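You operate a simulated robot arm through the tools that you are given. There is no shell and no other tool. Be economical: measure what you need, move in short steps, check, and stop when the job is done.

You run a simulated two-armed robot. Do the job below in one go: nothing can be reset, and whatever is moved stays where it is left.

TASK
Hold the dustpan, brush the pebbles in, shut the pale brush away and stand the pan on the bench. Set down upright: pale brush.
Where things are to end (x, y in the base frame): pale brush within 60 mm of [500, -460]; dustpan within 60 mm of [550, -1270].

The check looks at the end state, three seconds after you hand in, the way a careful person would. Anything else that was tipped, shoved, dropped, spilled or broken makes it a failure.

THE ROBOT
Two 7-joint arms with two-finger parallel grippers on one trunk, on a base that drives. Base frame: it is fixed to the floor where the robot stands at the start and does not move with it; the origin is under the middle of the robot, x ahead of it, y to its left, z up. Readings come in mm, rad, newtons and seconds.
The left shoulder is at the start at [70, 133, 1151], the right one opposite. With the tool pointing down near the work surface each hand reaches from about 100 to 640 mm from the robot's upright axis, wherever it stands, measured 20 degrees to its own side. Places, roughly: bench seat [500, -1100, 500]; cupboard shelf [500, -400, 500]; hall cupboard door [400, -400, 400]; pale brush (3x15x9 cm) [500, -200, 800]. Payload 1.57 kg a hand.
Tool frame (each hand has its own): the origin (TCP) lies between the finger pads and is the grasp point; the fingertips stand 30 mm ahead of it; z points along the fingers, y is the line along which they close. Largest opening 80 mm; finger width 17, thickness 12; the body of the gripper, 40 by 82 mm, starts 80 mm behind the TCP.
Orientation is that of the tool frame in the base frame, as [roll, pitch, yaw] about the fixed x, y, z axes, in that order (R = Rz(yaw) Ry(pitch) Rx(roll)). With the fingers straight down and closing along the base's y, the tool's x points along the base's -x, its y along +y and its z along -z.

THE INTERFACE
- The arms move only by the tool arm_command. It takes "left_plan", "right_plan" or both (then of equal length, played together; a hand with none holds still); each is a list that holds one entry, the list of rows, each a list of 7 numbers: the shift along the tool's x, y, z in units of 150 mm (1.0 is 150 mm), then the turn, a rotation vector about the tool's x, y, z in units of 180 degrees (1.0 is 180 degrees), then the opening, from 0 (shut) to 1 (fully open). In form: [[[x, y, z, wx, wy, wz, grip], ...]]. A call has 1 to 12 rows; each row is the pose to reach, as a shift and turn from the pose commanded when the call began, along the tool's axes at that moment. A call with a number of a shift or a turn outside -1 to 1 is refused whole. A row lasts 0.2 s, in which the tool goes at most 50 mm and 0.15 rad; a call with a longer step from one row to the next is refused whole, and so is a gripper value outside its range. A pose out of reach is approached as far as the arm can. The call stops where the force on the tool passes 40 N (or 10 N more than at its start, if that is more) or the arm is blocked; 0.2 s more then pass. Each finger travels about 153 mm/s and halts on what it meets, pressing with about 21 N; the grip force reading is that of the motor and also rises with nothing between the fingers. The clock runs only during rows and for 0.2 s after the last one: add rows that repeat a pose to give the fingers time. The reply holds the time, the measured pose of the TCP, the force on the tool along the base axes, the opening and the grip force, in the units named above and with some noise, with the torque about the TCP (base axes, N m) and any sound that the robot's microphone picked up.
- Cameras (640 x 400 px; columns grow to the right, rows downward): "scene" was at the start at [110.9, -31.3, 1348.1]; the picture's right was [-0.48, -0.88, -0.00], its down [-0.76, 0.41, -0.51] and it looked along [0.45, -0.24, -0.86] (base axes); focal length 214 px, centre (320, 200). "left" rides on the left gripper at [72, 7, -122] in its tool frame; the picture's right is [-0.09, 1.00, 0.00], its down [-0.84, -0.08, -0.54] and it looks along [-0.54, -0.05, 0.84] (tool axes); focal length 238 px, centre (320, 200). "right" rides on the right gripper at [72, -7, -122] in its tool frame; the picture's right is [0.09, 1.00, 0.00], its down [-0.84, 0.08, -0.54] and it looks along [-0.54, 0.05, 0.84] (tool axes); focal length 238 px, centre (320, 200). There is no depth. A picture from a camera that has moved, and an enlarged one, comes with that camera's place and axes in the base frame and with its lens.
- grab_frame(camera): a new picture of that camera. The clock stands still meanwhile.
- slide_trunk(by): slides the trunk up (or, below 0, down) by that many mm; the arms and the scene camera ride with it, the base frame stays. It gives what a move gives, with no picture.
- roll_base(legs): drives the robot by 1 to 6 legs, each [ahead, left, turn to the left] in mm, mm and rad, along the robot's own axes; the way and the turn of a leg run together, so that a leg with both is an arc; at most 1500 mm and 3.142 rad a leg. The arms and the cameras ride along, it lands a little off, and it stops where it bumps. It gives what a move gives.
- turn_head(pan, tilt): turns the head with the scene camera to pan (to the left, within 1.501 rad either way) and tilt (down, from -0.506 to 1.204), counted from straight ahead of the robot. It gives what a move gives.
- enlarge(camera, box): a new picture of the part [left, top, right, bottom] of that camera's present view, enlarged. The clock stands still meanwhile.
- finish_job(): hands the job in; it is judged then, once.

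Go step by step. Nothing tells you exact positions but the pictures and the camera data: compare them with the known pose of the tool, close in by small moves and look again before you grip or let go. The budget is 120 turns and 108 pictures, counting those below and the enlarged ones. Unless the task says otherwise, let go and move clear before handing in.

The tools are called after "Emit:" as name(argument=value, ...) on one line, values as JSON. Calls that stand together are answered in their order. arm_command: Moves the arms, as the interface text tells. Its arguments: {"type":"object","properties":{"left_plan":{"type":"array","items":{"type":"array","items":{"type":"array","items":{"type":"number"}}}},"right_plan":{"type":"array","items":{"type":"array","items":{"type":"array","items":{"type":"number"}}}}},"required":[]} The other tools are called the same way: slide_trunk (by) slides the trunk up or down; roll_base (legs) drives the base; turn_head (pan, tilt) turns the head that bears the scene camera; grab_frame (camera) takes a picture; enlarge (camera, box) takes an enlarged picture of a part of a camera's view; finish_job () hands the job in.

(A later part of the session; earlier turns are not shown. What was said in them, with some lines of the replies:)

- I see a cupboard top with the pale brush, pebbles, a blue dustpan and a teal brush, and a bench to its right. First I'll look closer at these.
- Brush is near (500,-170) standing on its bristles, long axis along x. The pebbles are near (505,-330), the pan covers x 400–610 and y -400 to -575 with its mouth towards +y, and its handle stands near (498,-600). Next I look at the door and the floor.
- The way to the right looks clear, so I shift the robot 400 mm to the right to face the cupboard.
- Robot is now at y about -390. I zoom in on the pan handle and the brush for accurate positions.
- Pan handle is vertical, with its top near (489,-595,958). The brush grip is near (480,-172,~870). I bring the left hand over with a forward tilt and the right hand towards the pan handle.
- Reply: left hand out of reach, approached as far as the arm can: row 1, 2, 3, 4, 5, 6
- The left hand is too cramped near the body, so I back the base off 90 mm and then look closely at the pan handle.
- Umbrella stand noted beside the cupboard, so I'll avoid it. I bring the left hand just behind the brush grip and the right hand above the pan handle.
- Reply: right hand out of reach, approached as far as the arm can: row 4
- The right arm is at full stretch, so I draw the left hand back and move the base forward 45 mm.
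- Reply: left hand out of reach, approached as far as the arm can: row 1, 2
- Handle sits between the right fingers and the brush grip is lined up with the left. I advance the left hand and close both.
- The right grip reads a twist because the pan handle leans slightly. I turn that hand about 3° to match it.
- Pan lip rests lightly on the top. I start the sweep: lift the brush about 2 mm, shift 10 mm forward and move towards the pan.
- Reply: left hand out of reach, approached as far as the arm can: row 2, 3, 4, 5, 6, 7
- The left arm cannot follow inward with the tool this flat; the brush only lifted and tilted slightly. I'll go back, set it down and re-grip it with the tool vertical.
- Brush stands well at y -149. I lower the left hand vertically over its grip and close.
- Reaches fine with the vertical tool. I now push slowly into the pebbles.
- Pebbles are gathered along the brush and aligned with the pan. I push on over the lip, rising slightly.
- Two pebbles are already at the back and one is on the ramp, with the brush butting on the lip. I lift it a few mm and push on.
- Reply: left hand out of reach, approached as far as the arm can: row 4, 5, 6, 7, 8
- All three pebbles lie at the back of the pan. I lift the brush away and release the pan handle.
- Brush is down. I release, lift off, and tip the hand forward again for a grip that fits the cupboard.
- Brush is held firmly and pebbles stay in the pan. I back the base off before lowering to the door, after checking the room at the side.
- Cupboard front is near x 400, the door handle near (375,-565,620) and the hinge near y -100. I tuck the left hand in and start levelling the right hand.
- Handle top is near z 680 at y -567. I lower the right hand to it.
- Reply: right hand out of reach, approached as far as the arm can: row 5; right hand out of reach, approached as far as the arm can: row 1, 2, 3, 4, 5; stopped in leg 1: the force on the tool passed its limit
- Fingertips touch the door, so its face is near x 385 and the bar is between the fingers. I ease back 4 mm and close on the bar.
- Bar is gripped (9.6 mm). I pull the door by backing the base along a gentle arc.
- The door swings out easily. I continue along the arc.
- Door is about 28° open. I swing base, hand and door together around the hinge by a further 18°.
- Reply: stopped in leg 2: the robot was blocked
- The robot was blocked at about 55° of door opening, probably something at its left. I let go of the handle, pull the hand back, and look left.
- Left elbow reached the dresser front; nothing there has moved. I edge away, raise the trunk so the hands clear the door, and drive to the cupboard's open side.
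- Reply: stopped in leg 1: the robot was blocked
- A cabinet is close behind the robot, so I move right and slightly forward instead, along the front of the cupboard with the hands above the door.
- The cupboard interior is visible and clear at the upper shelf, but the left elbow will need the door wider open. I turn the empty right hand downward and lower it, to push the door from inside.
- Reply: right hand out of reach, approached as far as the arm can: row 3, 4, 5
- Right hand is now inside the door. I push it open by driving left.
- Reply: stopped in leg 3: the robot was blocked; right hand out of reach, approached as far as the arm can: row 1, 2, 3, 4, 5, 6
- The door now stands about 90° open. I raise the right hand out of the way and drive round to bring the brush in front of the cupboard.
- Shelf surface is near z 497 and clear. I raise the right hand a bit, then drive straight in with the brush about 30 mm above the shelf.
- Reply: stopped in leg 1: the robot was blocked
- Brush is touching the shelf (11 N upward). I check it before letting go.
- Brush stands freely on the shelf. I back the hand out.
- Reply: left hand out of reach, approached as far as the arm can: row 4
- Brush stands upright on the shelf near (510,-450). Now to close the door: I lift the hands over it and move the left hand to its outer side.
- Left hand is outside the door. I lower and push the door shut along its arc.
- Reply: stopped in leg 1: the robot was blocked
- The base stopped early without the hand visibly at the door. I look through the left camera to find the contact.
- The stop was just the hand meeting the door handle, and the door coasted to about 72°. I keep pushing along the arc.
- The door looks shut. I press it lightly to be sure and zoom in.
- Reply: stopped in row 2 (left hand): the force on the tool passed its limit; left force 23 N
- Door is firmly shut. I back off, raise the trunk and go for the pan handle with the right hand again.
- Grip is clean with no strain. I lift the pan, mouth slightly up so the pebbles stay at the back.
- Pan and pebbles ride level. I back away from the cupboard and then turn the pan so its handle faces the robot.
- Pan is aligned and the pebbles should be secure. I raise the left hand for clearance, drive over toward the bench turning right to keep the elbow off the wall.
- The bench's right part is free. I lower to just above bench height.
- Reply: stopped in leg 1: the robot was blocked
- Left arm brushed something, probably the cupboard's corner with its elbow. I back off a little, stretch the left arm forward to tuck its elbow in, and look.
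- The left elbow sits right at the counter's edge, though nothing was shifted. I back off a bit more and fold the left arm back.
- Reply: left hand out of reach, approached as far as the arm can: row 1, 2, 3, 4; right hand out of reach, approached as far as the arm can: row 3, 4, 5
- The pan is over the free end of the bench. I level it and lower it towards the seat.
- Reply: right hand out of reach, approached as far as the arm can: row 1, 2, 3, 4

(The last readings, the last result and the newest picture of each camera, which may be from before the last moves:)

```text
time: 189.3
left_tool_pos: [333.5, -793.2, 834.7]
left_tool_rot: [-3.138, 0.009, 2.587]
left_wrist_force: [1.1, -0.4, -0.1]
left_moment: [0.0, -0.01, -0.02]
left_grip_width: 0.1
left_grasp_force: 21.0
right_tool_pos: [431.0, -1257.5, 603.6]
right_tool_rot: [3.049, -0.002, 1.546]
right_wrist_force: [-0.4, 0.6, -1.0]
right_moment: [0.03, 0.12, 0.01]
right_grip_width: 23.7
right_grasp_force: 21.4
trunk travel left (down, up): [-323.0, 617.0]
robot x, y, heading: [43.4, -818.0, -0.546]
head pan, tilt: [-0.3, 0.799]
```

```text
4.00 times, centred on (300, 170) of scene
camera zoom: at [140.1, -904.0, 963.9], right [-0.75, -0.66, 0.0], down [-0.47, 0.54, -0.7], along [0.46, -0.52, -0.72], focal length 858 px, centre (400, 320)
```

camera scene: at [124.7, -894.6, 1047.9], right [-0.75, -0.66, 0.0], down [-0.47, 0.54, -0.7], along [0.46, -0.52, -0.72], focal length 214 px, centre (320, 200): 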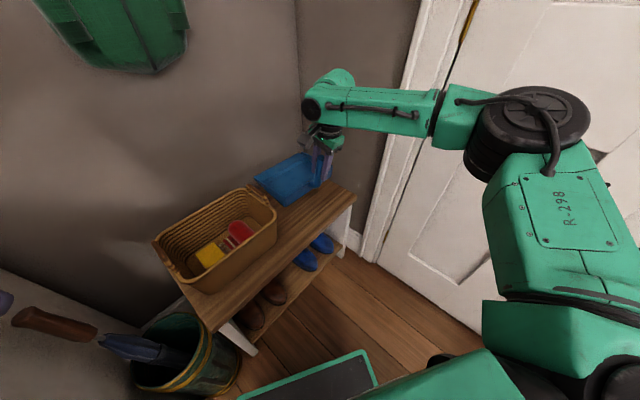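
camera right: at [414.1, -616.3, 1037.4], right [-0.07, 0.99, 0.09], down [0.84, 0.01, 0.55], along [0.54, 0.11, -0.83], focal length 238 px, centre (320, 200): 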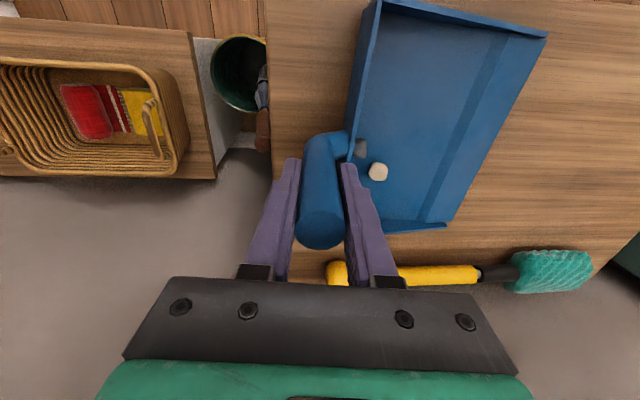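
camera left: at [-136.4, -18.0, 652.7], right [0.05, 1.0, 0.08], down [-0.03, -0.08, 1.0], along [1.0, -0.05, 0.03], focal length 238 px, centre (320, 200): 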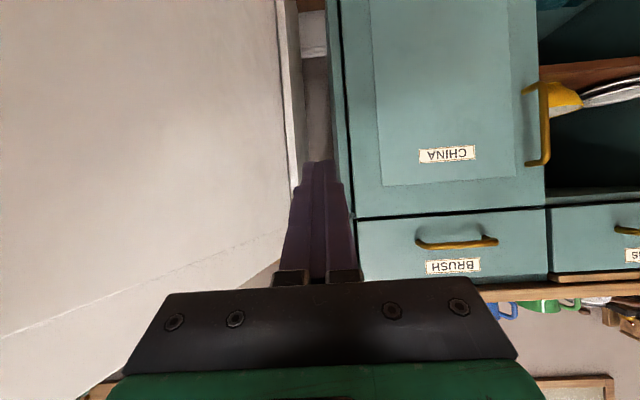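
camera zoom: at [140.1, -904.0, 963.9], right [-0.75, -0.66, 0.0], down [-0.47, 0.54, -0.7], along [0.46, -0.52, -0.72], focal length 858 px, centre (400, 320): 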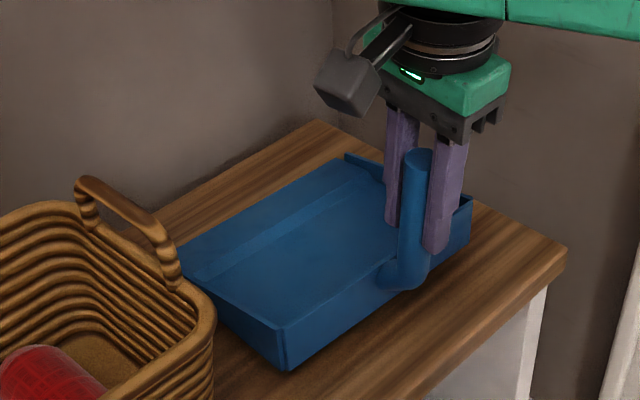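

Pan looks level, just above the seat. I keep lowering in small steps until it touches.

Emit:
slide_trunk(by=-4)

Emit:
slide_trunk(by=-4)

```text
time: 189.9
left_tool_pos: [335.7, -793.8, 830.8]
left_tool_rot: [-3.137, 0.009, 2.588]
left_wrist_force: [0.2, -0.4, 0.4]
left_moment: [-0.01, 0.0, 0.05]
left_grip_width: 0.1
left_grasp_force: 21.4
right_tool_pos: [430.2, -1257.1, 598.7]
right_tool_rot: [3.049, -0.002, 1.546]
right_wrist_force: [0.2, 0.1, -2.0]
right_moment: [0.01, 0.11, 0.04]
right_grip_width: 23.7
right_grasp_force: 21.0
trunk travel left (down, up): [-319.0, 621.0]
robot x, y, heading: [44.4, -817.4, -0.548]
head pan, tilt: [-0.3, 0.799]
```

```text
time: 190.4
left_tool_pos: [335.8, -792.7, 826.5]
left_tool_rot: [-3.139, 0.008, 2.588]
left_wrist_force: [-0.1, 0.2, -0.2]
left_moment: [-0.01, 0.0, -0.01]
left_grip_width: 0.2
left_grasp_force: 20.9
right_tool_pos: [430.7, -1256.6, 595.7]
right_tool_rot: [3.048, -0.001, 1.548]
right_wrist_force: [0.2, 0.1, -2.4]
right_moment: [0.04, 0.08, 0.0]
right_grip_width: 23.6
right_grasp_force: 20.6
trunk travel left (down, up): [-315.0, 625.0]
robot x, y, heading: [44.2, -817.4, -0.548]
head pan, tilt: [-0.3, 0.799]
```

Emit:
slide_trunk(by=-4)

Emit:
slide_trunk(by=-4)

```text
time: 190.9
left_tool_pos: [335.4, -793.9, 823.1]
left_tool_rot: [-3.139, 0.008, 2.586]
left_wrist_force: [-0.1, 0.4, -0.1]
left_moment: [-0.01, 0.01, -0.02]
left_grip_width: 0.0
left_grasp_force: 20.8
right_tool_pos: [430.4, -1257.6, 591.6]
right_tool_rot: [3.05, -0.002, 1.546]
right_wrist_force: [0.1, 0.5, -1.6]
right_moment: [0.03, 0.12, 0.06]
right_grip_width: 23.4
right_grasp_force: 20.9
trunk travel left (down, up): [-311.0, 629.0]
robot x, y, heading: [41.7, -818.4, -0.55]
head pan, tilt: [-0.3, 0.799]
```

```text
time: 191.4
left_tool_pos: [334.9, -792.6, 818.4]
left_tool_rot: [-3.139, 0.008, 2.585]
left_wrist_force: [0.3, 0.2, 0.8]
left_moment: [0.02, 0.0, -0.04]
left_grip_width: 0.0
left_grasp_force: 21.2
right_tool_pos: [431.5, -1256.6, 588.0]
right_tool_rot: [3.049, -0.002, 1.547]
right_wrist_force: [-0.7, -1.5, -1.8]
right_moment: [0.0, 0.06, -0.04]
right_grip_width: 23.6
right_grasp_force: 21.1
trunk travel left (down, up): [-307.0, 633.0]
robot x, y, heading: [41.7, -815.8, -0.551]
head pan, tilt: [-0.3, 0.799]
```

Emit:
slide_trunk(by=-5)

Emit:
slide_trunk(by=-4)

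```text
time: 192.0
left_tool_pos: [335.5, -793.1, 813.2]
left_tool_rot: [-3.137, 0.008, 2.586]
left_wrist_force: [-0.5, -0.3, -0.4]
left_moment: [-0.02, -0.01, -0.01]
left_grip_width: 0.0
left_grasp_force: 21.0
right_tool_pos: [431.4, -1257.2, 581.8]
right_tool_rot: [3.05, -0.002, 1.547]
right_wrist_force: [0.6, -0.4, -1.1]
right_moment: [-0.03, 0.14, 0.0]
right_grip_width: 23.5
right_grasp_force: 21.1
trunk travel left (down, up): [-302.0, 638.0]
robot x, y, heading: [40.2, -817.4, -0.551]
head pan, tilt: [-0.3, 0.799]
```

```text
time: 192.5
left_tool_pos: [335.4, -793.2, 810.4]
left_tool_rot: [-3.138, 0.008, 2.587]
left_wrist_force: [0.2, -0.5, -0.6]
left_moment: [0.01, 0.01, -0.04]
left_grip_width: 0.0
left_grasp_force: 20.5
right_tool_pos: [431.1, -1257.6, 578.4]
right_tool_rot: [3.049, -0.002, 1.547]
right_wrist_force: [0.3, -0.4, -1.3]
right_moment: [-0.02, 0.1, -0.01]
right_grip_width: 23.6
right_grasp_force: 21.2
trunk travel left (down, up): [-298.0, 642.0]
robot x, y, heading: [44.7, -818.7, -0.552]
head pan, tilt: [-0.3, 0.799]
```

Emit:
slide_trunk(by=-6)

Emit:
slide_trunk(by=-5)

Emit:
enlarge(camera="scene", box=[220, 120, 380, 220])

```text
time: 193.1
left_tool_pos: [332.4, -792.2, 805.4]
left_tool_rot: [-3.137, 0.011, 2.587]
left_wrist_force: [-0.1, -0.8, -0.8]
left_moment: [0.0, -0.02, 0.0]
left_grip_width: 0.1
left_grasp_force: 20.7
right_tool_pos: [430.4, -1257.0, 575.0]
right_tool_rot: [3.044, 0.001, 1.545]
right_wrist_force: [-2.0, -3.2, 14.0]
right_moment: [0.29, -0.21, 0.02]
right_grip_width: 23.6
right_grasp_force: 21.2
trunk travel left (down, up): [-292.0, 648.0]
robot x, y, heading: [44.0, -815.2, -0.546]
head pan, tilt: [-0.3, 0.799]
```

```text
time: 193.6
left_tool_pos: [333.6, -791.7, 799.6]
left_tool_rot: [-3.137, 0.01, 2.586]
left_wrist_force: [0.5, -0.2, 0.1]
left_moment: [0.02, -0.01, 0.01]
left_grip_width: 0.0
left_grasp_force: 21.0
right_tool_pos: [430.7, -1255.9, 570.7]
right_tool_rot: [3.044, 0.001, 1.547]
right_wrist_force: [3.7, -1.5, 14.1]
right_moment: [-0.12, -0.75, -0.03]
right_grip_width: 23.7
right_grasp_force: 20.8
trunk travel left (down, up): [-287.0, 653.0]
robot x, y, heading: [42.1, -817.2, -0.549]
head pan, tilt: [-0.3, 0.799]
```

```text
4.00 times, centred on (300, 170) of scene
camera zoom: at [138.8, -902.5, 928.2], right [-0.75, -0.66, 0.0], down [-0.47, 0.54, -0.7], along [0.46, -0.52, -0.72], focal length 858 px, centre (400, 320)
```

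zoom: 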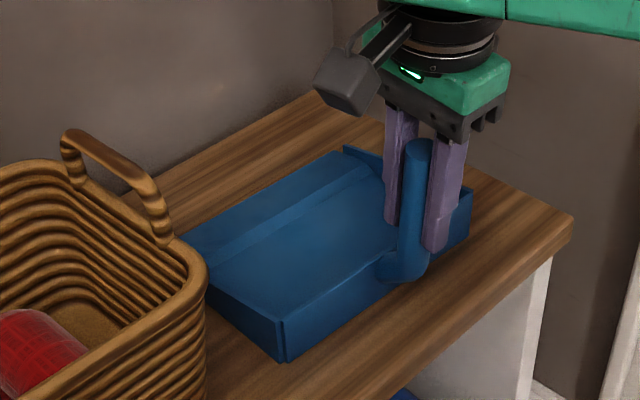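

Pan is resting on the seat (14 N). I open the hand and rise clear.

Emit:
arm_command(right_plan=[[[0, 0, -0.01, 0, 0, 0, 0], [0, 0, -0.01, 0, 0, 0, 0.4], [0, 0, -0.01, 0, 0, 0, 0.7], [0, 0, -0.01, 0, 0, 0, 1], [0, 0, -0.01, 0, 0, 0, 1], [0, 0, -0.2, 0, 0, 0, 1], [0, 0, -0.4, 0, 0, 0, 1], [0, 0, -0.6, 0, 0, 0, 1]]])

Emit:
slide_trunk(by=150)

Emit:
roll_base(legs=[[-150, -60, 0]])

Emit:
enlarge(camera="scene", box=[200, 60, 420, 220])

```text
time: 195.4
left_tool_pos: [334.9, -793.1, 799.5]
left_tool_rot: [-3.136, 0.008, 2.587]
left_wrist_force: [0.2, 0.6, 0.0]
left_moment: [-0.01, 0.0, -0.01]
left_grip_width: 0.1
left_grasp_force: 21.1
right_tool_pos: [421.3, -1258.5, 657.5]
right_tool_rot: [3.049, -0.002, 1.547]
right_wrist_force: [0.5, -0.2, 0.0]
right_moment: [0.0, 0.01, 0.0]
right_grip_width: 80.1
right_grasp_force: 0.0
trunk travel left (down, up): [-287.0, 653.0]
robot x, y, heading: [45.9, -818.6, -0.548]
head pan, tilt: [-0.3, 0.799]
```

```text
time: 197.2
left_tool_pos: [336.1, -793.7, 948.8]
left_tool_rot: [-3.137, 0.008, 2.586]
left_wrist_force: [0.5, -1.1, 0.2]
left_moment: [-0.04, 0.02, 0.02]
left_grip_width: 0.0
left_grasp_force: 20.9
right_tool_pos: [421.0, -1258.8, 807.2]
right_tool_rot: [3.049, -0.002, 1.547]
right_wrist_force: [-0.8, 0.4, 0.1]
right_moment: [-0.01, -0.01, 0.03]
right_grip_width: 80.2
right_grasp_force: 0.1
trunk travel left (down, up): [-437.0, 503.0]
robot x, y, heading: [44.6, -818.7, -0.551]
head pan, tilt: [-0.3, 0.799]
```

```text
time: 198.6
left_tool_pos: [175.5, -767.4, 948.0]
left_tool_rot: [-3.137, 0.008, 2.585]
left_wrist_force: [-0.1, -0.5, 0.0]
left_moment: [-0.01, 0.01, 0.04]
left_grip_width: 0.0
left_grasp_force: 21.1
right_tool_pos: [261.5, -1232.2, 807.2]
right_tool_rot: [3.048, -0.002, 1.544]
right_wrist_force: [-0.3, -0.7, -0.3]
right_moment: [0.0, -0.02, 0.02]
right_grip_width: 79.9
right_grasp_force: 0.1
trunk travel left (down, up): [-437.0, 503.0]
robot x, y, heading: [-116.9, -788.2, -0.555]
head pan, tilt: [-0.3, 0.799]
```

```text
2.50 times, centred on (310, 140) of scene
camera zoom: at [-19.6, -877.0, 1078.0], right [-0.75, -0.66, 0.0], down [-0.47, 0.54, -0.7], along [0.46, -0.52, -0.72], focal length 536 px, centre (345, 350)
```

zoom: 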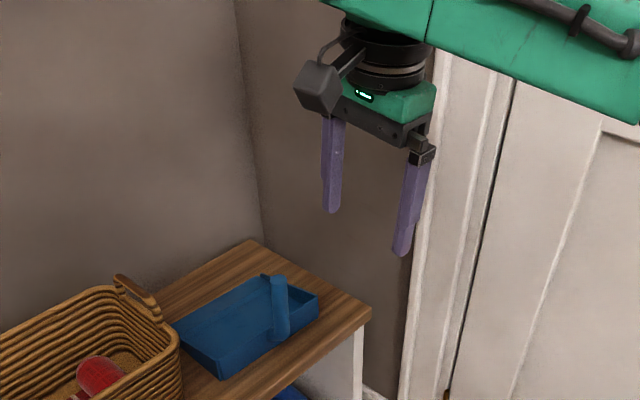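

The pan stands level on the bench near (537,-1258) and the brush stands upright behind the shut door. Both hands are clear, so I hand in.

Emit:
finish_job()

```text
The job is handed in.
```

I've handed the job in: the pebbles are brushed into the dustpan, the brush is shut in the cupboard, and the pan is on the bench. One thing I couldn't confirm is that the pebbles were still in the pan at the very end.

- **Pebbles:** I saw all three in the pan after sweeping, and again when I lifted it off the cupboard. After that the pan's own wall and handle hid them. I carried the pan with its mouth tilted slightly up.
- **Pale brush:** it stands upright on the cupboard shelf, at about (510, -450) by the camera. I pressed the door to check it was shut.
- **Dustpan:** it stands level on the bench, with the middle of the tray at about (537, -1258).
- **Bumps:** the robot stopped against something several times. I think these were the dresser front, a cabinet behind the robot, and the edge of the cupboard top. In the pictures I took afterwards, nothing looked moved or knocked over.
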